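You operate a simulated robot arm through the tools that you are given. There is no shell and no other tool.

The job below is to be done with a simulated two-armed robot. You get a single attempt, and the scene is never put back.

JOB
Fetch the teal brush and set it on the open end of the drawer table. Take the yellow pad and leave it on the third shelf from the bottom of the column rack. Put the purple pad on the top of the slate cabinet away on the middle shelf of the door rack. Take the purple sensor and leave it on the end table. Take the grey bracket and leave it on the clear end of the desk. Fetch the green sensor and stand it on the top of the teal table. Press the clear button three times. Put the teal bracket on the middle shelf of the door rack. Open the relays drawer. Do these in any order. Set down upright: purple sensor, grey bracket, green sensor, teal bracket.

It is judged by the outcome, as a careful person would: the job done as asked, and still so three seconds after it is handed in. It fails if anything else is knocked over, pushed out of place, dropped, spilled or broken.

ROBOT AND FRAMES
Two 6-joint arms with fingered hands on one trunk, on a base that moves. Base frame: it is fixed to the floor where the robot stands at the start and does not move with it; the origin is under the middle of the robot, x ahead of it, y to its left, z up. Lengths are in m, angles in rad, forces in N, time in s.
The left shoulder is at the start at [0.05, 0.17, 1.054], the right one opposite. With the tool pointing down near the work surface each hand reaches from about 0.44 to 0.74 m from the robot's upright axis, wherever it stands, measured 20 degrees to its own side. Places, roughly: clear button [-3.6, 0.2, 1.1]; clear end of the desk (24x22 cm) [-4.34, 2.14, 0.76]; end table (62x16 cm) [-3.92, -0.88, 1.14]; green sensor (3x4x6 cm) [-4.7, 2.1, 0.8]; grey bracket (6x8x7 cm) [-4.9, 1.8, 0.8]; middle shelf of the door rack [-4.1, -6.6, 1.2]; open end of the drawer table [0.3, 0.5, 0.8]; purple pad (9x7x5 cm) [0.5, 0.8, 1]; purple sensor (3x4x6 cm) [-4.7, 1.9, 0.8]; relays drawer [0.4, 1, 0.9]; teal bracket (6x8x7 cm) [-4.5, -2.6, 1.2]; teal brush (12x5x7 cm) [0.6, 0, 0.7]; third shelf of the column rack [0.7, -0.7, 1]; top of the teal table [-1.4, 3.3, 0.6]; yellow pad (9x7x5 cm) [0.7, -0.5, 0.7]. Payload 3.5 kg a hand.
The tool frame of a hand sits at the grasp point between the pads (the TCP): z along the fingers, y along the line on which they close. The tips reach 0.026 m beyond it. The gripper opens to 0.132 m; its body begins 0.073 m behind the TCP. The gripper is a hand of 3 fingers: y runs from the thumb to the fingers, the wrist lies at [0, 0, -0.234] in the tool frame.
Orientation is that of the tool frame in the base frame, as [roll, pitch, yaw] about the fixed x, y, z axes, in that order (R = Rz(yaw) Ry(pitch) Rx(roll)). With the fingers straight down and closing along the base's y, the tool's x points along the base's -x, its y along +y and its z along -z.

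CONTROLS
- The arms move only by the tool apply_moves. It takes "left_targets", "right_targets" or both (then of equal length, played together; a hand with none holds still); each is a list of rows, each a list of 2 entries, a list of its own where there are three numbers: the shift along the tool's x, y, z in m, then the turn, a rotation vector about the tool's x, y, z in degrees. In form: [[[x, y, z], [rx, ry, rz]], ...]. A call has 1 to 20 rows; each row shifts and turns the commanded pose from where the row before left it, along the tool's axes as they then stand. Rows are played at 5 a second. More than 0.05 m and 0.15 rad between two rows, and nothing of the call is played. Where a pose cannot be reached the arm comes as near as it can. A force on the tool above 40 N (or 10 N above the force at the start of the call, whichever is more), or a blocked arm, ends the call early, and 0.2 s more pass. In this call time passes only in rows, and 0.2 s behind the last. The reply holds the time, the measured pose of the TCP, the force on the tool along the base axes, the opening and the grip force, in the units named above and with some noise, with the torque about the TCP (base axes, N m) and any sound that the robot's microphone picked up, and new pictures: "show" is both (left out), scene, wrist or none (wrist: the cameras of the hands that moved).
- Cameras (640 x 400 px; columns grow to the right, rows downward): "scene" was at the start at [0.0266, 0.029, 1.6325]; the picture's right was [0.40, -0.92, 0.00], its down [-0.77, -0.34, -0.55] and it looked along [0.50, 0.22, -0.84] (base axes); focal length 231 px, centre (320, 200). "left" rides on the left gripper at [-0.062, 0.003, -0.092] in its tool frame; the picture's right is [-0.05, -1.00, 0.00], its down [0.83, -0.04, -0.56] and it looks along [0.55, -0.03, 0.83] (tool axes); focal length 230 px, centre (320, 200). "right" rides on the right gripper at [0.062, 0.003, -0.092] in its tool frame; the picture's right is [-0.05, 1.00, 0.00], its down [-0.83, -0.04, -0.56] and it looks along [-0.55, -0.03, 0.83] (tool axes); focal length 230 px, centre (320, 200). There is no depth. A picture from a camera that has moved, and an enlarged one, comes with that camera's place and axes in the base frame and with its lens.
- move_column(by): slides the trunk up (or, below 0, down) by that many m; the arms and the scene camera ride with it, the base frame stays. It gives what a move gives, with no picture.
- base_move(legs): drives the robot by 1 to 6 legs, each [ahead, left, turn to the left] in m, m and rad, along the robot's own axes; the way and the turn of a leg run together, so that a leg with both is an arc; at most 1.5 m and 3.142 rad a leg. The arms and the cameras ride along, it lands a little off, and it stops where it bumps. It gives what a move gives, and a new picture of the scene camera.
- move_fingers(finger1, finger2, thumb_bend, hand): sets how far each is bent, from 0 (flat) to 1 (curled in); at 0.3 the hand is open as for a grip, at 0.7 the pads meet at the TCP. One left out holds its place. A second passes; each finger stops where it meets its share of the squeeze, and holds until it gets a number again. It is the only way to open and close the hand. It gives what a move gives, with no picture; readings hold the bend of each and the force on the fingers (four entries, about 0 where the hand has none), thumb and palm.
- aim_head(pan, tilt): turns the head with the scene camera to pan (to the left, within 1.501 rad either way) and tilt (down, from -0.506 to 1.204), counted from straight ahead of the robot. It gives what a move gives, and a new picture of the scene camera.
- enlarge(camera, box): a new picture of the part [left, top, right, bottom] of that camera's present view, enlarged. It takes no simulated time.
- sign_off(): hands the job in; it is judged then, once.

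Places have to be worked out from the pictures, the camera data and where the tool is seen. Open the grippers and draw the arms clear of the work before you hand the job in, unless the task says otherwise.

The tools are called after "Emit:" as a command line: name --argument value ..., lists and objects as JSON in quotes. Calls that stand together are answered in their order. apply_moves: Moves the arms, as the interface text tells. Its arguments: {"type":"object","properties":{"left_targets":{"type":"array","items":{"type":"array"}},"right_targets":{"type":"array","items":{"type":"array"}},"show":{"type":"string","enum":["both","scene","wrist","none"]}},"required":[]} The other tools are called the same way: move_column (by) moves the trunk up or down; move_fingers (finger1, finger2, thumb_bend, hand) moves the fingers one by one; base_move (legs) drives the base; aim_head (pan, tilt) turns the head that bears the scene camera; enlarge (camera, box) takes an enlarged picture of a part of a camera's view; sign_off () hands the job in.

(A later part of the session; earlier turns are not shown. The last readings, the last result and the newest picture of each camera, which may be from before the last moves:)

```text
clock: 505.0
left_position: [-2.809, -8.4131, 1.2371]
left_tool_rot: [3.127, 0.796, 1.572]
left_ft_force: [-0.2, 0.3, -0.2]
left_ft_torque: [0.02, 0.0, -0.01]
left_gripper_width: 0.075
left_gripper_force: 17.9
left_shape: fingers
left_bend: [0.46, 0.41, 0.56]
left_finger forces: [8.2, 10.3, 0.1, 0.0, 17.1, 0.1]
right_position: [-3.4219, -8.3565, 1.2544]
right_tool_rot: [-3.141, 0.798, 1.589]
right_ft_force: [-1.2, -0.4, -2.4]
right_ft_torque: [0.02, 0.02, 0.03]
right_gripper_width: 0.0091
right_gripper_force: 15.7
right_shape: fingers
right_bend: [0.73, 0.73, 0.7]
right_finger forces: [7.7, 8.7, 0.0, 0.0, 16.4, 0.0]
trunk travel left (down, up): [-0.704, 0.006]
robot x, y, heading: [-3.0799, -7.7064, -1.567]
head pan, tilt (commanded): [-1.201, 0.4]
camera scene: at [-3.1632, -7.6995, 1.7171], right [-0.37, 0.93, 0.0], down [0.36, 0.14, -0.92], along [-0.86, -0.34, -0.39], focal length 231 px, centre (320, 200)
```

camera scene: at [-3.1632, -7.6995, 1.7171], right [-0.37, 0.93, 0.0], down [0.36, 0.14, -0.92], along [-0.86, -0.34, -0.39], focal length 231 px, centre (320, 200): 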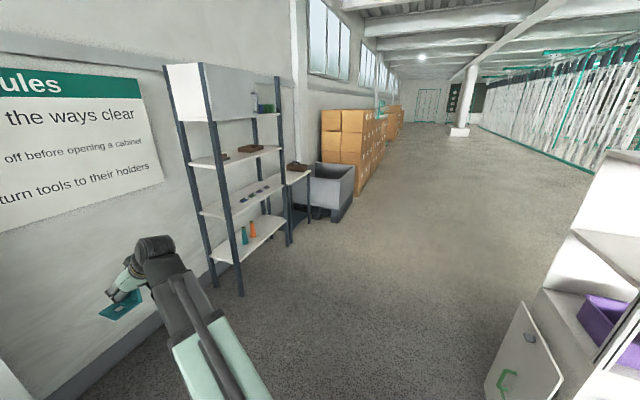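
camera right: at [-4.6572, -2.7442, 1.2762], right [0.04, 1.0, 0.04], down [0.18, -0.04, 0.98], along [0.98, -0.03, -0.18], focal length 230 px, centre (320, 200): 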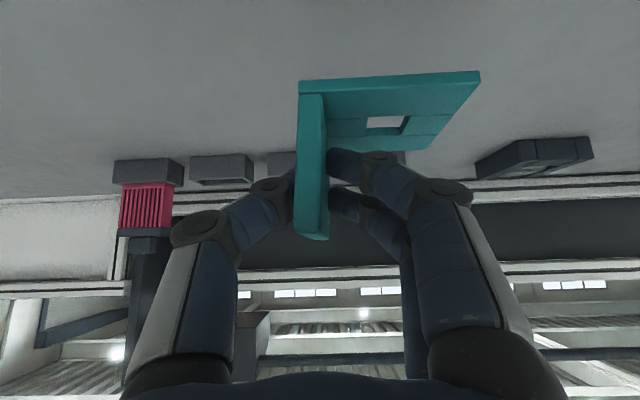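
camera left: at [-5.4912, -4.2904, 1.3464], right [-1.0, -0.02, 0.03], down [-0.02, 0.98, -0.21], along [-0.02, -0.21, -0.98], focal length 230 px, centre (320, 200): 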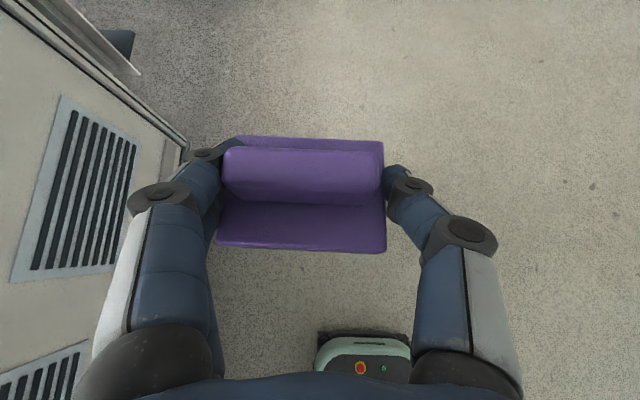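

I turn to face west and look at the rack's east side.

Emit:
base_move --legs '[[0, 0, -1.57], [-0.1, -0.6, 0]]'

Emit:
aim_head --pan -0.45 --tilt 0.45

Emit:
enlarge --camera "scene" --box '[180, 60, 480, 290]'

```text
clock: 512.2
left_position: [-3.6982, -7.3786, 1.238]
left_tool_rot: [3.126, 0.795, 0.012]
left_ft_force: [0.0, 0.5, -1.2]
left_ft_torque: [0.0, 0.01, 0.0]
left_gripper_width: 0.0749
left_gripper_force: 17.6
left_shape: fingers
left_bend: [0.46, 0.41, 0.56]
left_finger forces: [8.1, 10.3, 0.0, 0.1, 16.9, 0.1]
right_position: [-3.6521, -6.7651, 1.2545]
right_tool_rot: [-3.141, 0.798, 0.033]
right_ft_force: [0.2, 0.8, -2.0]
right_ft_torque: [-0.02, 0.02, 0.02]
right_gripper_width: 0.0088
right_gripper_force: 15.7
right_shape: fingers
right_bend: [0.73, 0.74, 0.7]
right_finger forces: [7.4, 8.4, 0.0, 0.1, 16.0, 0.0]
trunk travel left (down, up): [-0.704, 0.006]
robot x, y, heading: [-2.9954, -7.0975, -3.119]
head pan, tilt (commanded): [-1.201, 0.4]
camera scene: at [-2.9888, -7.0102, 1.717], right [0.92, 0.38, 0.0], down [0.15, -0.36, -0.92], along [-0.35, 0.85, -0.39], focal length 231 px, centre (320, 200)
```

scene: 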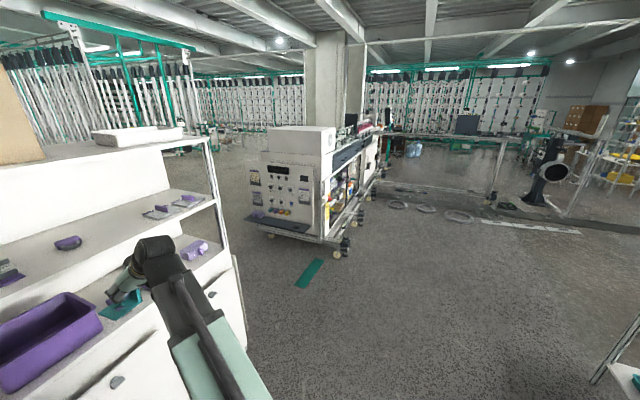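

```text
clock: 513.3
left_position: [-3.6984, -7.379, 1.2377]
left_tool_rot: [3.126, 0.796, 0.016]
left_ft_force: [0.4, 0.0, -0.2]
left_ft_torque: [0.01, 0.0, 0.0]
left_gripper_width: 0.075
left_gripper_force: 17.1
left_shape: fingers
left_bend: [0.46, 0.41, 0.56]
left_finger forces: [8.0, 10.3, 0.0, 0.0, 16.8, 0.0]
right_position: [-3.6513, -6.7656, 1.2548]
right_tool_rot: [-3.14, 0.798, 0.031]
right_ft_force: [0.6, 0.3, -1.7]
right_ft_torque: [0.01, -0.02, -0.02]
right_gripper_width: 0.0089
right_gripper_force: 16.3
right_shape: fingers
right_bend: [0.73, 0.74, 0.7]
right_finger forces: [7.5, 8.4, 0.0, 0.0, 16.1, 0.0]
trunk travel left (down, up): [-0.704, 0.006]
robot x, y, heading: [-2.9954, -7.0974, -3.121]
head pan, tilt (commanded): [-0.45, 0.45]
camera scene: at [-3.037, -7.0587, 1.7124], right [0.41, 0.91, 0.0], down [0.4, -0.18, -0.9], along [-0.82, 0.37, -0.44], focal length 231 px, centre (320, 200)
```

scene: 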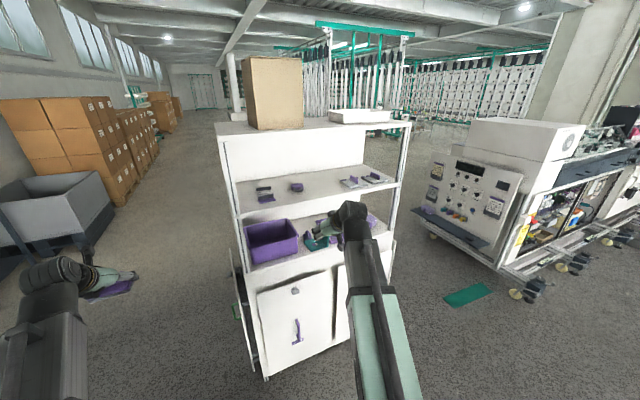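

```text
1.74 times, centred on (330, 175) of scene
camera zoom: at [-3.037, -7.0587, 1.7124], right [0.41, 0.91, 0.0], down [0.4, -0.18, -0.9], along [-0.82, 0.37, -0.44], focal length 401 px, centre (303, 244)
```

zoom: 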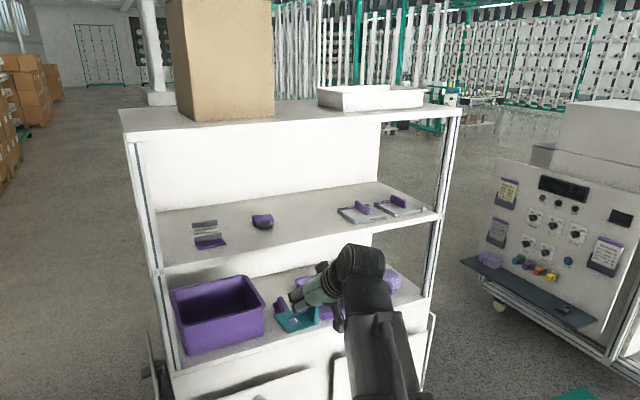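

From the east the middle shelf (z≈1.235) is open, with a free gap at y≈-6.66…-6.43 between the small items. I strafe to face it, raise the pad and move the bracket hand out to the right.

Emit:
base_move --legs '[[0, -0.7, -0.02]]'

Emit:
apply_moves --left_targets '[[[-0.0145, 0, -0.014], [0, 0, 0]], [[-0.0145, 0, -0.014], [0, 0, 0]], [[-0.0145, 0, -0.014], [0, 0, 0]], [[0, 0, 0], [0, 0, 0]]]' --right_targets '[[[0, -0.045, 0], [0, 0, 0]], [[0, -0.045, 0], [0, 0, 0]], [[0, -0.045, 0], [0, 0, 0]], [[0, 0, 0], [0, 0, 0]]]' --show "both"

Emit:
aim_head --pan 0.1 --tilt 0.45

Emit:
enlarge --camera "scene" --box '[160, 60, 480, 260]'

```text
clock: 517.1
left_position: [-3.7155, -6.6834, 1.2371]
left_tool_rot: [3.126, 0.796, 0.009]
left_ft_force: [-0.7, 1.3, -1.5]
left_ft_torque: [-0.01, -0.04, 0.0]
left_gripper_width: 0.0749
left_gripper_force: 17.6
left_shape: fingers
left_bend: [0.46, 0.41, 0.56]
left_finger forces: [8.1, 10.3, 0.0, 0.0, 16.9, 0.0]
right_position: [-3.6671, -6.0695, 1.2552]
right_tool_rot: [-3.141, 0.799, 0.028]
right_ft_force: [1.1, 0.6, -1.8]
right_ft_torque: [0.02, 0.02, 0.0]
right_gripper_width: 0.0086
right_gripper_force: 15.8
right_shape: fingers
right_bend: [0.73, 0.74, 0.7]
right_finger forces: [7.4, 8.4, 0.1, 0.0, 16.0, 0.0]
trunk travel left (down, up): [-0.704, 0.006]
robot x, y, heading: [-3.0098, -6.4033, -3.127]
head pan, tilt (commanded): [-0.45, 0.45]
camera scene: at [-3.0526, -6.3647, 1.7124], right [0.42, 0.91, 0.0], down [0.4, -0.18, -0.9], along [-0.82, 0.37, -0.44], focal length 231 px, centre (320, 200)
```

scene: 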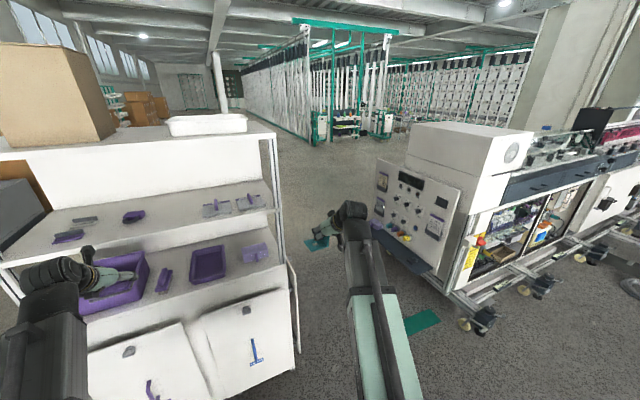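

```text
clock: 518.1
left_position: [-3.7134, -6.6819, 1.2987]
left_tool_rot: [3.127, 0.796, 0.012]
left_ft_force: [-0.6, 0.7, -0.5]
left_ft_torque: [0.0, 0.02, -0.03]
left_gripper_width: 0.0749
left_gripper_force: 17.1
left_shape: fingers
left_bend: [0.46, 0.41, 0.56]
left_finger forces: [8.0, 10.3, 0.0, 0.0, 16.9, 0.1]
right_position: [-3.6677, -5.937, 1.2551]
right_tool_rot: [-3.141, 0.796, 0.029]
right_ft_force: [-0.3, 0.4, -1.8]
right_ft_torque: [-0.01, -0.01, 0.0]
right_gripper_width: 0.0089
right_gripper_force: 16.1
right_shape: fingers
right_bend: [0.73, 0.74, 0.7]
right_finger forces: [7.5, 8.4, 0.0, 0.0, 16.0, 0.0]
trunk travel left (down, up): [-0.704, 0.006]
robot x, y, heading: [-3.0117, -6.4068, -3.122]
head pan, tilt (commanded): [-0.45, 0.45]
camera scene: at [-3.0527, -6.3664, 1.7124], right [0.42, 0.91, 0.0], down [0.4, -0.18, -0.9], along [-0.82, 0.37, -0.44], focal length 231 px, centre (320, 200)
camera right: at [-3.5582, -5.9344, 1.2762], right [-0.01, -1.0, 0.04], down [-0.18, 0.04, 0.98], along [-0.98, 0.0, -0.18], focal length 230 px, centre (320, 200)
camera left: at [-3.6898, -6.6839, 1.4072], right [-0.06, 1.0, 0.03], down [0.98, 0.06, -0.21], along [-0.21, 0.01, -0.98], focal length 230 px, centre (320, 200)
```

scene: 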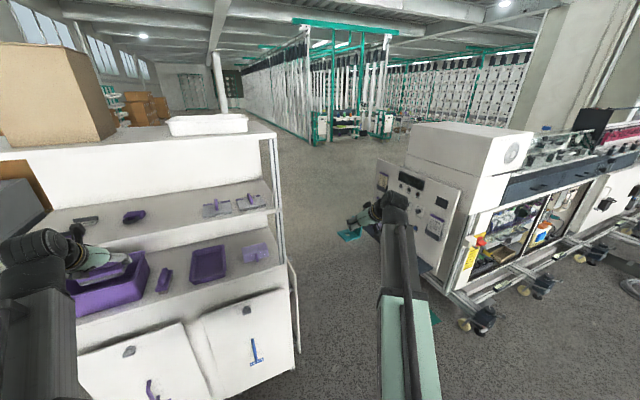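
right: 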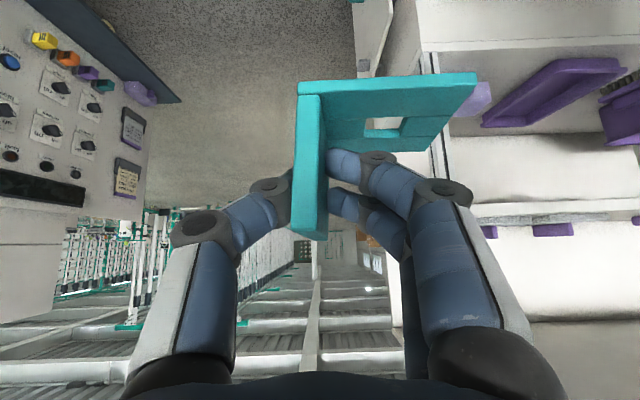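
left: 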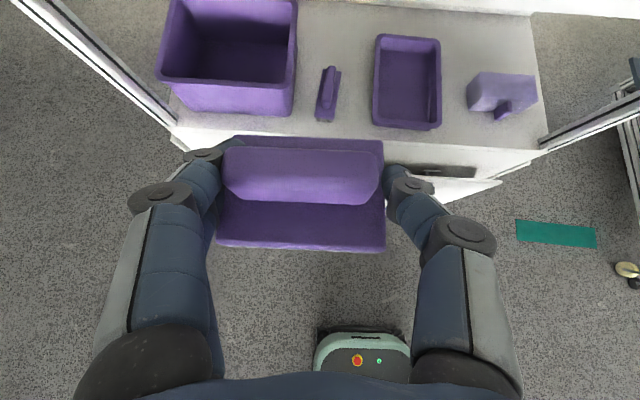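

```text
clock: 519.1
left_position: [-3.7149, -6.6822, 1.298]
left_tool_rot: [3.127, 0.796, 0.01]
left_ft_force: [0.2, -0.6, -0.9]
left_ft_torque: [0.01, 0.02, 0.04]
left_gripper_width: 0.0749
left_gripper_force: 17.7
left_shape: fingers
left_bend: [0.46, 0.41, 0.56]
left_finger forces: [7.9, 10.3, 0.1, 0.1, 16.9, 0.1]
right_position: [-3.6677, -5.9361, 1.2549]
right_tool_rot: [-3.14, 0.798, 0.03]
right_ft_force: [0.0, 0.3, -2.1]
right_ft_torque: [0.04, 0.01, -0.02]
right_gripper_width: 0.0086
right_gripper_force: 15.9
right_shape: fingers
right_bend: [0.73, 0.74, 0.7]
right_finger forces: [7.5, 8.3, 0.1, 0.0, 16.0, 0.0]
trunk travel left (down, up): [-0.704, 0.006]
robot x, y, heading: [-3.0123, -6.4044, -3.12]
head pan, tilt (commanded): [0.099, 0.45]
camera scene: at [-3.0603, -6.4147, 1.7124], right [-0.12, 0.99, 0.0], down [0.43, 0.05, -0.9], along [-0.89, -0.11, -0.44], focal length 231 px, centre (320, 200)
```

scene: 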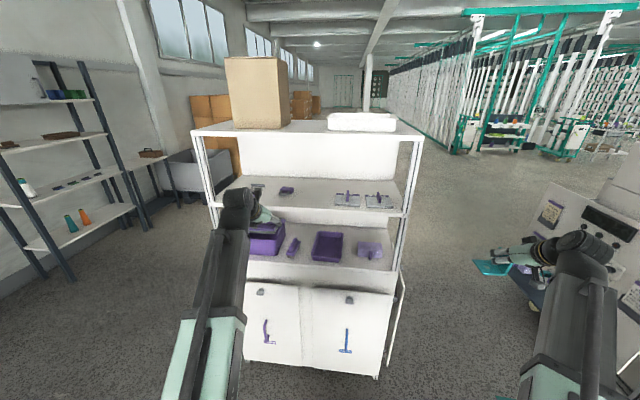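

```text
2.00 times, centred on (320, 160) of scene
camera zoom: at [-3.0603, -6.4147, 1.7124], right [-0.12, 0.99, 0.0], down [0.43, 0.05, -0.9], along [-0.89, -0.11, -0.44], focal length 461 px, centre (320, 280)
```

zoom: 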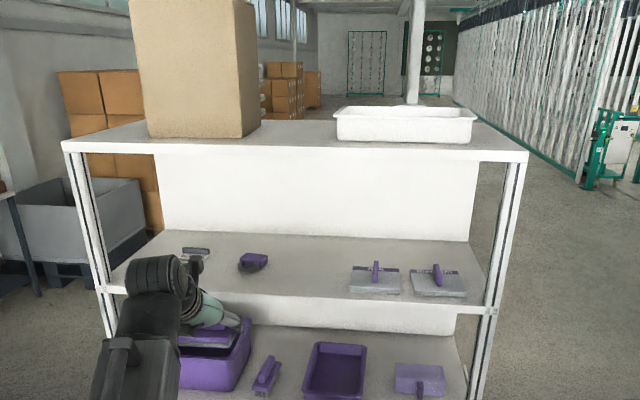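

The free gap on the middle shelf is y -6.675…-6.464; shelf top ≈1.228, front edge x≈-3.96. I centre the pad on y≈-6.57 while still outside, square the heading and drive in.

Emit:
apply_moves --left_targets '[[[0, -0.045, 0], [0, 0, 0]], [[0, -0.045, 0], [0, 0, 0]], [[0, -0.008, 0], [0, 0, 0]], [[0, 0, 0], [0, 0, 0]]]' --show "none"

Emit:
base_move --legs '[[0.2, 0, -0.02]]'

Emit:
enlarge --camera "left" --box '[0, 0, 640, 400]'

```text
clock: 520.1
left_position: [-3.7184, -6.5857, 1.2964]
left_tool_rot: [3.127, 0.796, 0.011]
left_ft_force: [0.6, 0.7, -0.8]
left_ft_torque: [0.02, -0.03, 0.0]
left_gripper_width: 0.0751
left_gripper_force: 17.5
left_shape: fingers
left_bend: [0.46, 0.41, 0.56]
left_finger forces: [7.9, 10.4, 0.1, 0.1, 17.2, 0.0]
right_position: [-3.6685, -5.9357, 1.2554]
right_tool_rot: [-3.14, 0.796, 0.031]
right_ft_force: [-0.1, 0.8, -1.4]
right_ft_torque: [-0.02, -0.01, 0.01]
right_gripper_width: 0.009
right_gripper_force: 15.9
right_shape: fingers
right_bend: [0.73, 0.74, 0.7]
right_finger forces: [7.5, 8.4, 0.1, 0.0, 16.1, 0.0]
trunk travel left (down, up): [-0.704, 0.006]
robot x, y, heading: [-3.0095, -6.4054, -3.12]
head pan, tilt (commanded): [0.099, 0.45]
```

```text
clock: 521.6
left_position: [-3.9221, -6.5736, 1.2958]
left_tool_rot: [3.124, 0.795, -0.008]
left_ft_force: [-0.1, -0.4, -0.2]
left_ft_torque: [0.02, -0.02, 0.01]
left_gripper_width: 0.0749
left_gripper_force: 18.0
left_shape: fingers
left_bend: [0.46, 0.41, 0.56]
left_finger forces: [8.0, 10.5, 0.0, 0.0, 17.0, 0.0]
right_position: [-3.8581, -5.9246, 1.2531]
right_tool_rot: [-3.14, 0.795, 0.009]
right_ft_force: [-0.1, 0.2, -2.7]
right_ft_torque: [0.0, -0.01, 0.01]
right_gripper_width: 0.0088
right_gripper_force: 15.7
right_shape: fingers
right_bend: [0.73, 0.74, 0.7]
right_finger forces: [7.5, 8.5, 0.1, 0.0, 16.0, 0.0]
trunk travel left (down, up): [-0.704, 0.006]
robot x, y, heading: [-3.2111, -6.4079, -3.136]
head pan, tilt (commanded): [0.099, 0.45]
camera scene: at [-3.2619, -6.416, 1.7123], right [-0.1, 0.99, 0.0], down [0.43, 0.04, -0.9], along [-0.9, -0.09, -0.44], focal length 231 px, centre (320, 200)
```

scene: 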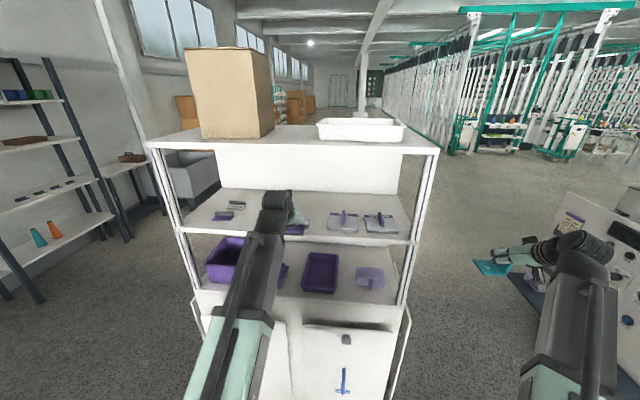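

```text
1.00 times, centred on (320, 200) of left (not enlarged: the box is as wide or as high as the picture)
camera zoom: at [-3.8975, -6.5753, 1.404], right [-0.04, 1.0, 0.03], down [0.98, 0.04, -0.2], along [-0.21, 0.02, -0.98], focal length 230 px, centre (320, 200)
```

zoom: 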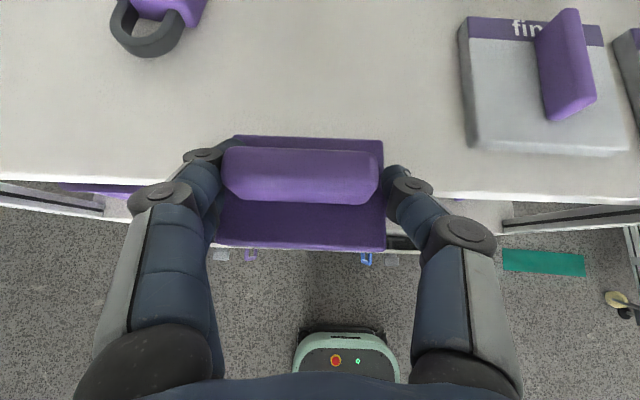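

The pad is lined up with the gap, block and plate clear on either side. I drive in 17 cm more.

Emit:
base_move --legs '[[0.17, 0, -0.005]]'

Emit:
apply_moves --left_targets '[[[-0.0295, 0, 0.0296], [0, 0, 0]], [[-0.0295, 0, 0.0296], [0, 0, 0]], [[-0.0295, 0, 0.0296], [0, 0, 0]], [[0, 0, 0], [0, 0, 0]]]' --show "both"

```text
clock: 523.1
left_position: [-4.0926, -6.5694, 1.296]
left_tool_rot: [3.125, 0.795, -0.013]
left_ft_force: [-1.1, -0.3, -1.5]
left_ft_torque: [0.02, -0.02, 0.03]
left_gripper_width: 0.0752
left_gripper_force: 18.0
left_shape: fingers
left_bend: [0.46, 0.41, 0.56]
left_finger forces: [8.1, 10.4, 0.0, 0.0, 17.0, 0.0]
right_position: [-4.0263, -5.9195, 1.2549]
right_tool_rot: [-3.141, 0.796, 0.004]
right_ft_force: [-0.6, -0.4, -2.5]
right_ft_torque: [0.02, -0.03, 0.0]
right_gripper_width: 0.0087
right_gripper_force: 15.7
right_shape: fingers
right_bend: [0.73, 0.74, 0.7]
right_finger forces: [7.5, 8.5, 0.0, 0.0, 16.1, 0.0]
trunk travel left (down, up): [-0.704, 0.006]
robot x, y, heading: [-3.3779, -6.4092, 3.135]
head pan, tilt (commanded): [0.099, 0.45]
camera scene: at [-3.432, -6.4153, 1.7123], right [-0.09, 1.0, 0.0], down [0.43, 0.04, -0.9], along [-0.9, -0.09, -0.44], focal length 231 px, centre (320, 200)
```

scene: 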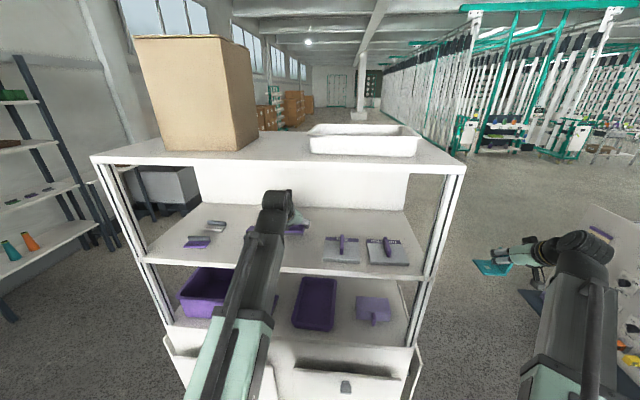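

```text
clock: 524.1
left_position: [-4.2186, -6.5686, 1.2974]
left_tool_rot: [3.126, 0.794, -0.015]
left_ft_force: [-0.3, 0.6, -0.8]
left_ft_torque: [0.04, -0.02, 0.02]
left_gripper_width: 0.075
left_gripper_force: 17.5
left_shape: fingers
left_bend: [0.46, 0.41, 0.56]
left_finger forces: [7.9, 10.4, 0.0, 0.0, 17.0, 0.0]
right_position: [-4.0239, -5.92, 1.2556]
right_tool_rot: [-3.141, 0.797, 0.004]
right_ft_force: [0.4, -0.2, -2.3]
right_ft_torque: [0.02, 0.01, -0.07]
right_gripper_width: 0.0086
right_gripper_force: 16.0
right_shape: fingers
right_bend: [0.73, 0.74, 0.7]
right_finger forces: [7.5, 8.4, 0.1, 0.1, 16.2, 0.0]
trunk travel left (down, up): [-0.704, 0.006]
robot x, y, heading: [-3.378, -6.4089, 3.136]
head pan, tilt (commanded): [0.099, 0.45]
camera scene: at [-3.4291, -6.4153, 1.7124], right [-0.09, 1.0, 0.0], down [0.43, 0.04, -0.9], along [-0.9, -0.09, -0.43], focal length 231 px, centre (320, 200)
camera left: at [-4.1937, -6.5708, 1.4059], right [-0.03, 1.0, 0.03], down [0.98, 0.04, -0.21], along [-0.21, 0.02, -0.98], focal length 230 px, centre (320, 200)
```

scene: 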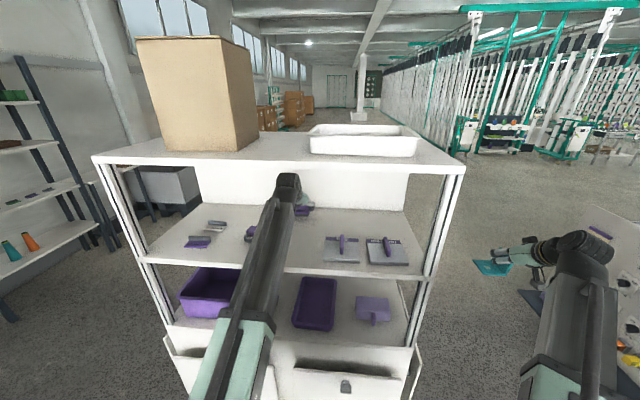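
left: 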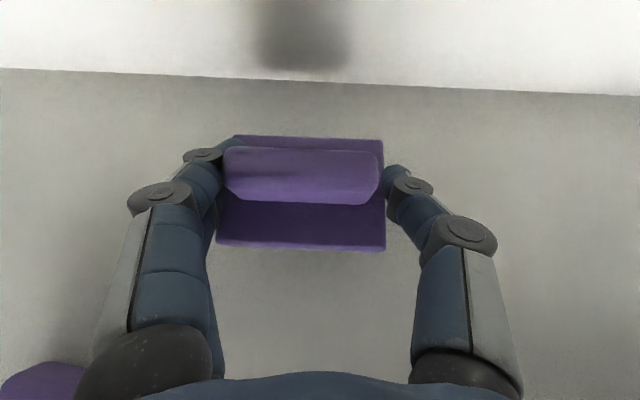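

The pad is over the free back part of the shelf. I lower it in small steps until it touches.

Emit:
apply_moves --left_targets '[[[0.0143, 0, 0.014], [0, 0, 0]], [[0.0057, 0, 0.0056], [0, 0, 0]], [[0.0029, 0, 0.0028], [0, 0, 0]], [[0, 0, 0], [0, 0, 0]]]' --show "none"

```text
clock: 525.1
left_position: [-4.2214, -6.5687, 1.2745]
left_tool_rot: [3.118, 0.817, -0.023]
left_ft_force: [1.2, 0.2, 12.8]
left_ft_torque: [-0.7, 0.42, 0.09]
left_gripper_width: 0.0751
left_gripper_force: 25.9
left_shape: fingers
left_bend: [0.48, 0.41, 0.56]
left_finger forces: [23.1, 11.2, 0.0, 0.1, 17.2, 0.0]
right_position: [-4.0245, -5.9205, 1.2551]
right_tool_rot: [-3.141, 0.797, 0.001]
right_ft_force: [0.1, -0.2, -1.9]
right_ft_torque: [0.04, -0.01, 0.03]
right_gripper_width: 0.0087
right_gripper_force: 15.7
right_shape: fingers
right_bend: [0.73, 0.74, 0.7]
right_finger forces: [7.5, 8.5, 0.0, 0.0, 16.1, 0.0]
trunk travel left (down, up): [-0.704, 0.006]
robot x, y, heading: [-3.3829, -6.4029, 3.135]
head pan, tilt (commanded): [0.099, 0.45]
stopped in row 4 (left hand): the force on the tool passed its limit at 41 N (the readings are from after the stop); the commanded pose is now the measured one
```

Contact came sooner (41 N peak). I ease up 4 mm and look at the pad.

Emit:
apply_moves --left_targets '[[[-0.0029, 0, -0.0028], [0, -1.2, 0]], [[0, 0, 0], [0, 0, 0]]]' --show "wrist"

```text
clock: 525.7
left_position: [-4.2198, -6.5683, 1.2753]
left_tool_rot: [3.121, 0.83, -0.021]
left_ft_force: [0.3, -0.8, 0.5]
left_ft_torque: [-0.09, -0.02, 0.0]
left_gripper_width: 0.0752
left_gripper_force: 19.2
left_shape: fingers
left_bend: [0.47, 0.41, 0.56]
left_finger forces: [10.7, 10.8, 0.1, 0.1, 17.6, 0.0]
right_position: [-4.0254, -5.9197, 1.2551]
right_tool_rot: [-3.141, 0.796, 0.001]
right_ft_force: [0.0, -0.6, -1.8]
right_ft_torque: [0.0, -0.01, 0.01]
right_gripper_width: 0.0088
right_gripper_force: 16.0
right_shape: fingers
right_bend: [0.73, 0.74, 0.7]
right_finger forces: [7.4, 8.5, 0.1, 0.0, 16.1, 0.1]
trunk travel left (down, up): [-0.704, 0.006]
robot x, y, heading: [-3.379, -6.4064, 3.134]
head pan, tilt (commanded): [0.099, 0.45]
camera left: at [-4.1919, -6.5696, 1.3827], right [-0.03, 1.0, 0.02], down [0.97, 0.03, -0.24], along [-0.24, 0.02, -0.97], focal length 230 px, centre (320, 200)
```

left: 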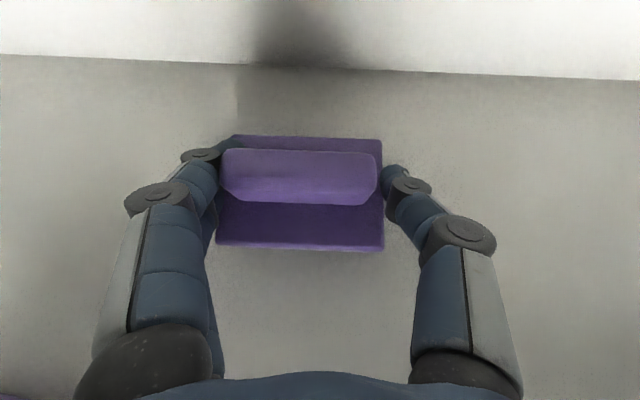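

Force is nearly zero now; I correct the 2° tilt I introduced and settle the pad 2 mm lower before releasing.

Emit:
apply_moves --left_targets '[[[0, 0, 0], [0, 1.9, 0]], [[0.0014, 0, 0.0014], [0, 0, 0]], [[0, 0, 0], [0, 0, 0]]]' --show "none"

```text
clock: 526.5
left_position: [-4.219, -6.5673, 1.2764]
left_tool_rot: [3.12, 0.802, -0.022]
left_ft_force: [-0.9, 0.5, 8.4]
left_ft_torque: [-0.51, 0.42, -0.09]
left_gripper_width: 0.0751
left_gripper_force: 25.8
left_shape: fingers
left_bend: [0.47, 0.41, 0.56]
left_finger forces: [22.4, 11.5, 0.0, 0.1, 17.4, 0.1]
right_position: [-4.0234, -5.9203, 1.255]
right_tool_rot: [-3.14, 0.797, 0.003]
right_ft_force: [0.4, 0.1, -1.2]
right_ft_torque: [0.03, -0.02, -0.01]
right_gripper_width: 0.0088
right_gripper_force: 16.5
right_shape: fingers
right_bend: [0.73, 0.74, 0.7]
right_finger forces: [7.4, 8.6, 0.0, 0.0, 16.1, 0.1]
trunk travel left (down, up): [-0.704, 0.006]
robot x, y, heading: [-3.3795, -6.4097, 3.136]
head pan, tilt (commanded): [0.099, 0.45]
```

The pad bears lightly on the shelf. I open the left hand.

Emit:
move_fingers --hand "left" --finger1 0.36 --finger2 0.36 --thumb_bend 0.36

Emit:
enlarge --camera "left" --box '[120, 60, 520, 310]'

```text
clock: 527.5
left_position: [-4.221, -6.5672, 1.273]
left_tool_rot: [3.12, 0.796, -0.021]
left_ft_force: [0.4, -0.3, 0.1]
left_ft_torque: [-0.01, 0.01, 0.02]
left_gripper_width: 0.1142
left_gripper_force: 0.0
left_shape: fingers
left_bend: [0.36, 0.36, 0.36]
left_finger forces: [0.1, 0.0, 0.0, 0.0, 0.0, 0.0]
right_position: [-4.0259, -5.9208, 1.2568]
right_tool_rot: [-3.141, 0.796, 0.001]
right_ft_force: [0.3, 0.3, -1.7]
right_ft_torque: [0.01, 0.0, 0.02]
right_gripper_width: 0.0088
right_gripper_force: 16.1
right_shape: fingers
right_bend: [0.73, 0.74, 0.7]
right_finger forces: [7.4, 8.6, 0.0, 0.1, 16.1, 0.0]
trunk travel left (down, up): [-0.704, 0.006]
robot x, y, heading: [-3.3806, -6.4095, 3.136]
head pan, tilt (commanded): [0.099, 0.45]
```

```text
1.60 times, centred on (320, 185) of left
camera zoom: at [-4.195, -6.5695, 1.3824], right [-0.03, 1.0, 0.02], down [0.98, 0.03, -0.21], along [-0.21, 0.02, -0.98], focal length 368 px, centre (320, 224)
```

zoom: 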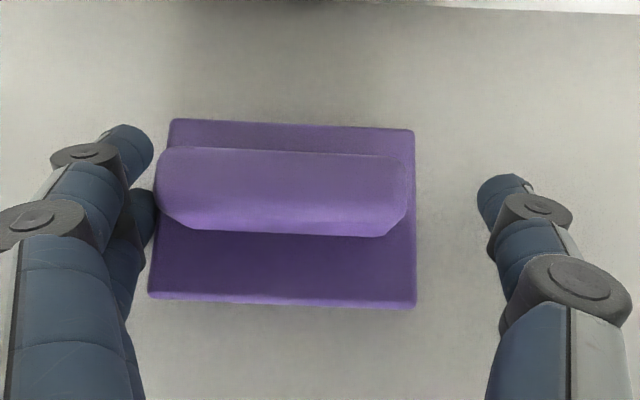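

The pad lies flat on the shelf. I shift the hand 1.2 cm to free the near finger, rise 3 cm and withdraw straight out.

Emit:
apply_moves --left_targets '[[[0, 0.011, 0], [0, 0, 0]], [[-0.0107, 0, -0.0105], [0, 0, 0]], [[-0.0107, 0, -0.0105], [0, 0, 0]], [[-0.0107, 0, -0.0105], [0, 0, 0]], [[0.0285, 0, -0.0285], [0, 0, 0]], [[0.0285, 0, -0.0285], [0, 0, 0]], [[0.0285, 0, -0.0285], [0, 0, 0]], [[0, 0, 0], [0, 0, 0]]]' --show "wrist"

```text
clock: 529.3
left_position: [-4.1004, -6.5801, 1.3167]
left_tool_rot: [3.12, 0.798, -0.02]
left_ft_force: [0.0, -0.9, 0.4]
left_ft_torque: [-0.02, -0.02, -0.01]
left_gripper_width: 0.1141
left_gripper_force: 0.1
left_shape: fingers
left_bend: [0.36, 0.36, 0.36]
left_finger forces: [0.0, 0.0, 0.0, 0.0, 0.0, 0.0]
right_position: [-4.0271, -5.9208, 1.2547]
right_tool_rot: [-3.142, 0.796, 0.001]
right_ft_force: [0.1, -0.1, -1.5]
right_ft_torque: [0.05, -0.01, 0.03]
right_gripper_width: 0.009
right_gripper_force: 16.2
right_shape: fingers
right_bend: [0.73, 0.74, 0.7]
right_finger forces: [7.5, 8.5, 0.1, 0.1, 16.1, 0.0]
trunk travel left (down, up): [-0.704, 0.006]
robot x, y, heading: [-3.38, -6.4078, 3.141]
head pan, tilt (commanded): [0.099, 0.45]
camera left: at [-4.0758, -6.581, 1.4248], right [-0.03, 1.0, 0.02], down [0.98, 0.03, -0.21], along [-0.21, 0.02, -0.98], focal length 230 px, centre (320, 200)
```

left: 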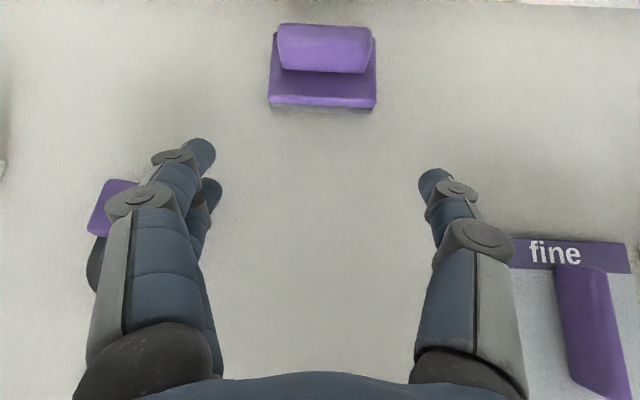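

The purple pad sits at the back of the middle shelf. I back the base out straight.

Emit:
base_move --legs '[[-0.35, 0, 0]]'

Emit:
apply_moves --left_targets '[[[0, 0.04, 0], [0, 0, 0]], [[0, 0.04, 0], [0, 0, 0]], [[0, 0.04, 0], [0, 0, 0]], [[0, 0.04, 0], [0, 0, 0]], [[0, 0, 0], [0, 0, 0]]]' --right_targets '[[[-0.0143, 0, -0.014], [0, 0, 0]], [[-0.0143, 0, -0.014], [0, 0, 0]], [[-0.0143, 0, -0.014], [0, 0, 0]], [[-0.0107, 0, -0.0105], [0, 0, 0]], [[0, 0, 0], [0, 0, 0]]]' --show "both"

Emit:
enlarge --camera "scene" --box '[160, 100, 440, 300]'

```text
clock: 531.5
left_position: [-3.7581, -6.5791, 1.3173]
left_tool_rot: [3.121, 0.799, -0.024]
left_ft_force: [0.1, 0.1, -0.6]
left_ft_torque: [0.01, -0.01, -0.01]
left_gripper_width: 0.1144
left_gripper_force: 0.1
left_shape: fingers
left_bend: [0.36, 0.36, 0.36]
left_finger forces: [0.0, 0.0, 0.0, 0.1, 0.0, 0.0]
right_position: [-3.6806, -5.9209, 1.2546]
right_tool_rot: [3.141, 0.798, -0.001]
right_ft_force: [1.2, -0.2, -0.8]
right_ft_torque: [0.01, 0.0, -0.02]
right_gripper_width: 0.0091
right_gripper_force: 16.2
right_shape: fingers
right_bend: [0.73, 0.74, 0.7]
right_finger forces: [7.5, 8.5, 0.0, 0.0, 16.0, 0.0]
trunk travel left (down, up): [-0.704, 0.006]
robot x, y, heading: [-3.0395, -6.4057, 3.138]
head pan, tilt (commanded): [0.099, 0.45]
camera scene: at [-3.0864, -6.4174, 1.7124], right [-0.09, 1.0, 0.0], down [0.43, 0.04, -0.9], along [-0.9, -0.08, -0.43], focal length 231 px, centre (320, 200)
```

scene: 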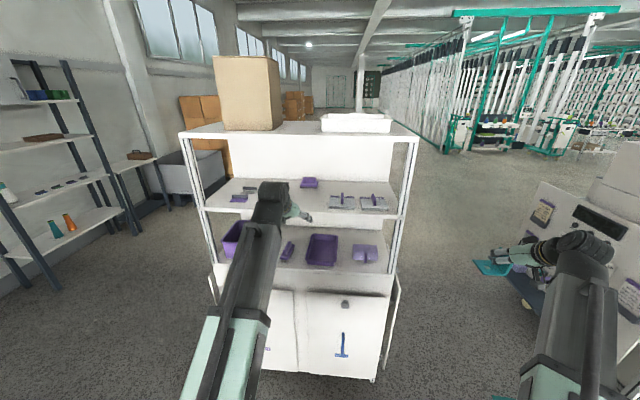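

```text
clock: 532.7
left_position: [-3.7607, -6.7385, 1.3185]
left_tool_rot: [3.12, 0.799, -0.026]
left_ft_force: [0.0, -1.1, 0.2]
left_ft_torque: [0.04, 0.02, -0.03]
left_gripper_width: 0.1145
left_gripper_force: 0.0
left_shape: fingers
left_bend: [0.36, 0.36, 0.36]
left_finger forces: [0.0, 0.1, 0.0, 0.1, 0.0, 0.1]
right_position: [-3.6825, -5.92, 1.3284]
right_tool_rot: [3.14, 0.795, -0.002]
right_ft_force: [-0.2, -0.7, -1.7]
right_ft_torque: [0.05, 0.01, -0.03]
right_gripper_width: 0.0089
right_gripper_force: 16.2
right_shape: fingers
right_bend: [0.73, 0.74, 0.7]
right_finger forces: [7.6, 8.5, 0.1, 0.0, 16.1, 0.0]
trunk travel left (down, up): [-0.704, 0.006]
robot x, y, heading: [-3.0411, -6.4101, 3.137]
head pan, tilt (commanded): [0.099, 0.45]
camera scene: at [-3.0879, -6.417, 1.7124], right [-0.09, 1.0, 0.0], down [0.43, 0.04, -0.9], along [-0.9, -0.08, -0.44], focal length 231 px, centre (320, 200)
camera right: at [-3.5719, -5.9219, 1.3501], right [-0.04, -1.0, 0.04], down [-0.18, 0.04, 0.98], along [-0.98, 0.03, -0.19], focal length 230 px, centre (320, 200)
camera left: at [-3.7369, -6.7406, 1.4266], right [-0.03, 1.0, 0.02], down [0.98, 0.03, -0.21], along [-0.21, 0.02, -0.98], focal length 230 px, centre (320, 200)
```

scene: 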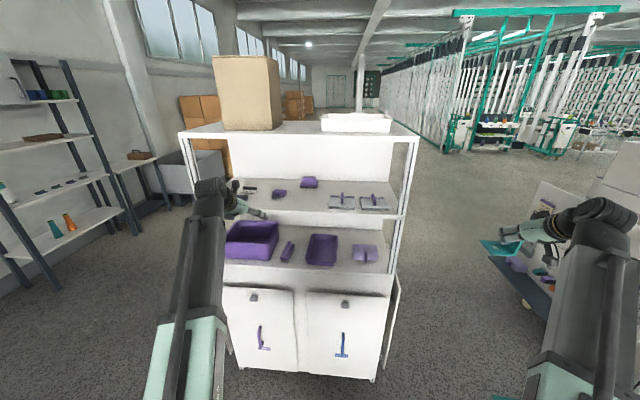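
right: 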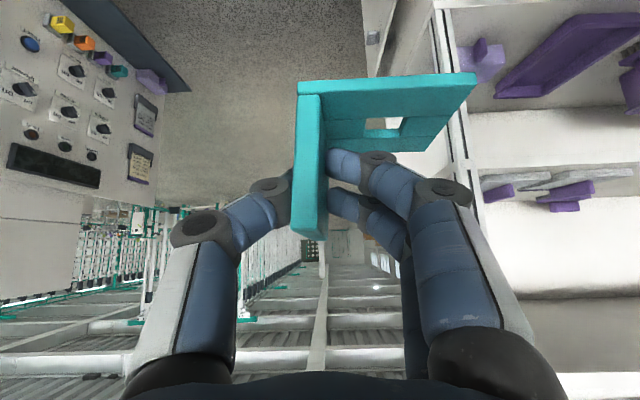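
left: 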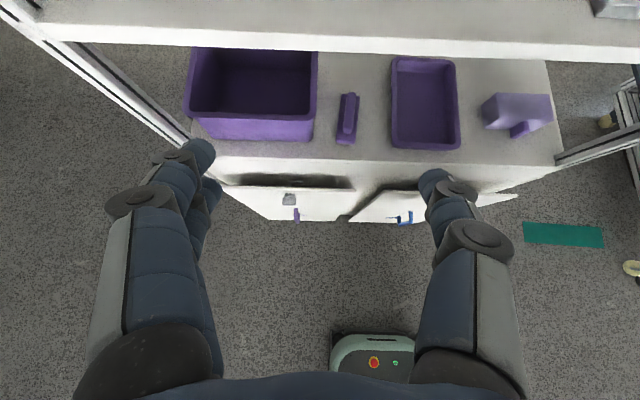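

```text
2.00 times, centred on (300, 200) of scene
camera zoom: at [-3.0879, -6.417, 1.7124], right [-0.09, 1.0, 0.0], down [0.43, 0.04, -0.9], along [-0.9, -0.08, -0.44], focal length 461 px, centre (360, 200)
```

zoom: 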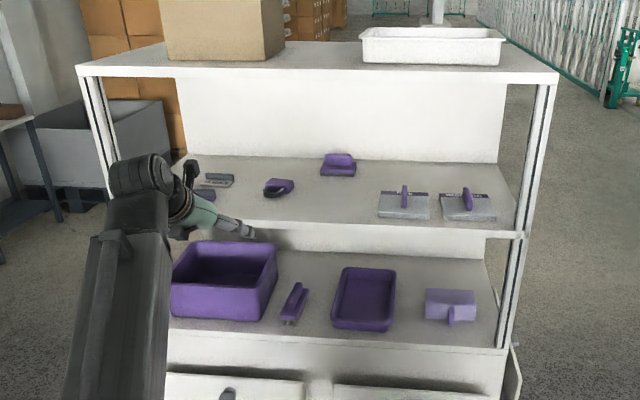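

The pad is on the middle shelf. Now for the bracket: I move the left hand out of the way, strafe south and bring the right hand in line with the free front part of the gap.

Emit:
apply_moves --left_targets '[[[0.028, 0.032, 0], [0, 0, 0]], [[0.028, 0.032, 0], [0, 0, 0]], [[0.028, 0.032, 0], [0, 0, 0]], [[0.028, 0.032, 0], [0, 0, 0]], [[0.028, 0.032, 0], [0, 0, 0]], [[0, 0, 0], [0, 0, 0]], [[0, 0, 0], [0, 0, 0]], [[0, 0, 0], [0, 0, 0]]]' --right_targets '[[[0, 0.04, 0], [0, 0, 0]], [[0, 0.04, 0], [0, 0, 0]], [[0, 0.04, 0], [0, 0, 0]], [[0, 0.04, 0], [0, 0, 0]], [[0, 0.04, 0], [0, 0, 0]], [[0, 0.04, 0], [0, 0, 0]], [[0, 0.04, 0], [0, 0, 0]], [[0, 0.04, 0], [0, 0, 0]]]' --show "none"

Emit:
base_move --legs '[[0, 0.31, 0.004]]'

Emit:
enlarge --camera "right" --box '[0, 0, 640, 400]'

```text
clock: 534.5
left_position: [-3.6616, -6.8999, 1.2214]
left_tool_rot: [3.121, 0.798, -0.023]
left_ft_force: [1.4, 1.0, -0.1]
left_ft_torque: [0.0, 0.01, 0.0]
left_gripper_width: 0.1146
left_gripper_force: 0.1
left_shape: fingers
left_bend: [0.36, 0.36, 0.36]
left_finger forces: [0.1, 0.1, 0.1, 0.1, 0.0, 0.1]
right_position: [-3.6833, -6.2406, 1.3271]
right_tool_rot: [-3.14, 0.797, -0.002]
right_ft_force: [0.9, 0.0, -1.6]
right_ft_torque: [0.01, 0.0, 0.04]
right_gripper_width: 0.0088
right_gripper_force: 15.8
right_shape: fingers
right_bend: [0.73, 0.74, 0.7]
right_finger forces: [7.5, 8.6, 0.1, 0.0, 16.2, 0.1]
trunk travel left (down, up): [-0.704, 0.006]
robot x, y, heading: [-3.0385, -6.4134, 3.135]
head pan, tilt (commanded): [0.099, 0.45]
```

```text
clock: 536.7
left_position: [-3.6591, -7.2248, 1.2213]
left_tool_rot: [3.123, 0.797, -0.01]
left_ft_force: [-0.4, -0.6, -0.5]
left_ft_torque: [0.01, 0.03, -0.06]
left_gripper_width: 0.1146
left_gripper_force: 0.0
left_shape: fingers
left_bend: [0.36, 0.36, 0.36]
left_finger forces: [0.0, 0.1, 0.0, 0.1, 0.1, 0.0]
right_position: [-3.6868, -6.5656, 1.3268]
right_tool_rot: [-3.139, 0.798, 0.011]
right_ft_force: [-0.3, -0.2, -1.2]
right_ft_torque: [0.0, -0.01, -0.03]
right_gripper_width: 0.0089
right_gripper_force: 16.1
right_shape: fingers
right_bend: [0.73, 0.74, 0.7]
right_finger forces: [7.5, 8.5, 0.1, 0.1, 16.1, 0.0]
trunk travel left (down, up): [-0.704, 0.006]
robot x, y, heading: [-3.0383, -6.7289, -3.138]
head pan, tilt (commanded): [0.099, 0.45]
camera scene: at [-3.089, -6.7367, 1.7124], right [-0.1, 0.99, 0.0], down [0.43, 0.04, -0.9], along [-0.9, -0.09, -0.44], focal length 231 px, centre (320, 200)
```

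scene: 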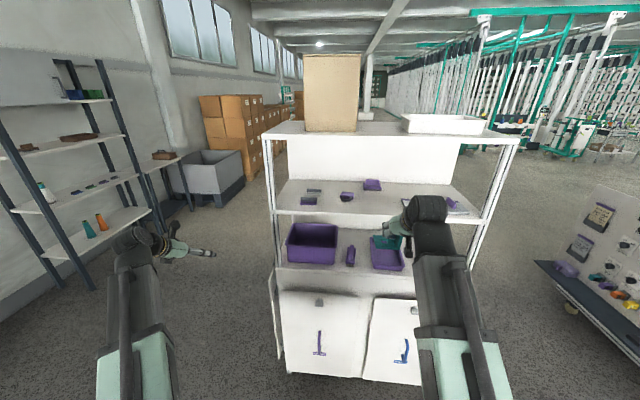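

```text
1.00 times, centred on (320, 200) of right (not enlarged: the box is as wide or as high as the picture)
camera zoom: at [-3.576, -6.5657, 1.3484], right [-0.03, -1.0, 0.04], down [-0.18, 0.04, 0.98], along [-0.98, 0.02, -0.18], focal length 230 px, centre (320, 200)
```

zoom: 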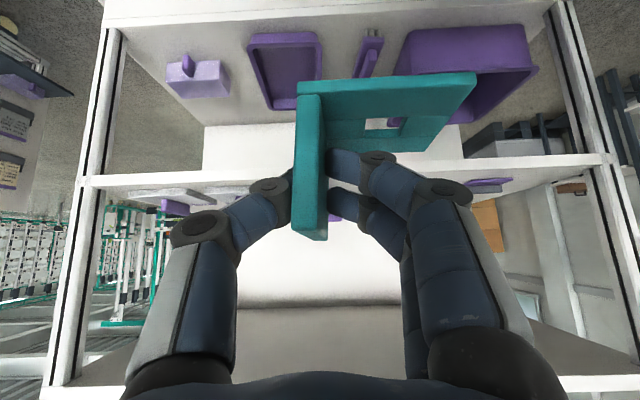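

The bracket is in line with the gap. I trim 2 cm sideways and drive in 20 cm, then check.

Emit:
apply_moves --right_targets '[[[0, -0.02, 0], [0, 0, 0]], [[0, 0, 0], [0, 0, 0]]]' --show "none"

Emit:
base_move --legs '[[0.2, 0, 0]]'

Emit:
enlarge --camera "right" --box '[0, 0, 640, 400]'

Emit:
enlarge --camera "scene" --box '[220, 120, 500, 300]'

```text
clock: 537.3
left_position: [-3.6585, -7.2222, 1.221]
left_tool_rot: [3.12, 0.797, -0.014]
left_ft_force: [0.4, 0.0, 0.0]
left_ft_torque: [0.05, 0.01, 0.01]
left_gripper_width: 0.1145
left_gripper_force: 0.1
left_shape: fingers
left_bend: [0.36, 0.36, 0.36]
left_finger forces: [0.1, 0.1, 0.1, 0.0, 0.0, 0.0]
right_position: [-3.687, -6.5447, 1.3268]
right_tool_rot: [-3.14, 0.795, 0.011]
right_ft_force: [-0.1, 0.0, -2.2]
right_ft_torque: [0.03, 0.01, -0.01]
right_gripper_width: 0.0089
right_gripper_force: 15.9
right_shape: fingers
right_bend: [0.73, 0.74, 0.7]
right_finger forces: [7.5, 8.5, 0.0, 0.0, 16.0, 0.1]
trunk travel left (down, up): [-0.704, 0.006]
robot x, y, heading: [-3.0426, -6.7305, -3.137]
head pan, tilt (commanded): [0.099, 0.45]
```

```text
clock: 538.9
left_position: [-3.8614, -7.2257, 1.2215]
left_tool_rot: [3.122, 0.798, -0.01]
left_ft_force: [-0.1, 0.2, 0.5]
left_ft_torque: [0.02, 0.01, -0.02]
left_gripper_width: 0.1145
left_gripper_force: 0.0
left_shape: fingers
left_bend: [0.36, 0.36, 0.36]
left_finger forces: [0.0, 0.0, 0.0, 0.0, 0.0, 0.1]
right_position: [-3.8926, -6.5479, 1.3269]
right_tool_rot: [3.142, 0.796, 0.013]
right_ft_force: [-0.7, -0.2, -2.4]
right_ft_torque: [0.03, -0.03, 0.04]
right_gripper_width: 0.0089
right_gripper_force: 16.7
right_shape: fingers
right_bend: [0.73, 0.74, 0.7]
right_finger forces: [7.6, 8.5, 0.0, 0.0, 16.2, 0.1]
trunk travel left (down, up): [-0.704, 0.006]
robot x, y, heading: [-3.2416, -6.7274, -3.137]
head pan, tilt (commanded): [0.099, 0.45]
camera scene: at [-3.2932, -6.7359, 1.7123], right [-0.1, 0.99, 0.0], down [0.43, 0.05, -0.9], along [-0.89, -0.09, -0.44], focal length 231 px, centre (320, 200)
```

scene: 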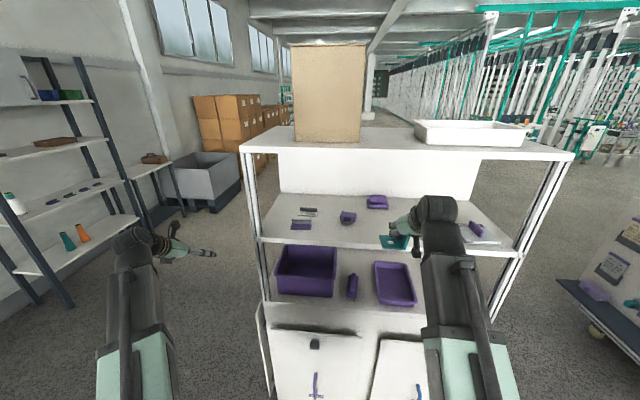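

```text
1.00 times, centred on (320, 200) of right (not enlarged: the box is as wide or as high as the picture)
camera zoom: at [-3.7817, -6.5479, 1.3476], right [-0.02, -1.0, 0.04], down [-0.19, 0.04, 0.98], along [-0.98, 0.02, -0.19], focal length 230 px, centre (320, 200)
```

zoom: 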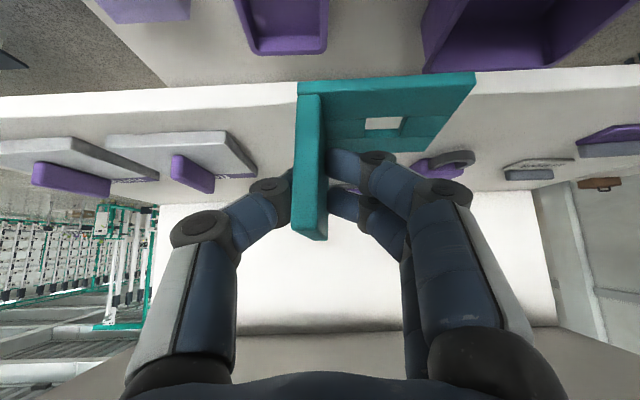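

```text
2.22 times, centred on (360, 210) of scene
camera zoom: at [-3.2932, -6.7359, 1.7123], right [-0.1, 0.99, 0.0], down [0.43, 0.05, -0.9], along [-0.89, -0.09, -0.44], focal length 513 px, centre (231, 178)
```

zoom: 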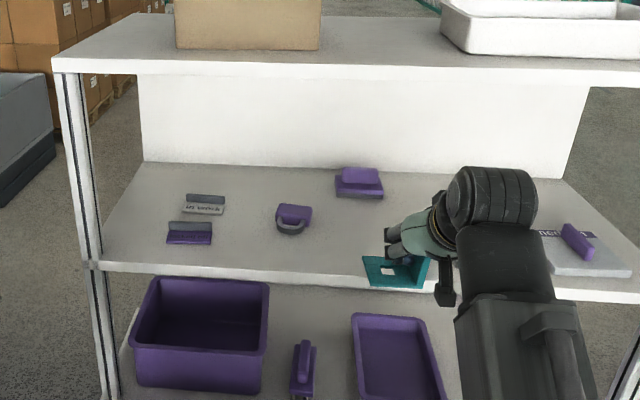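

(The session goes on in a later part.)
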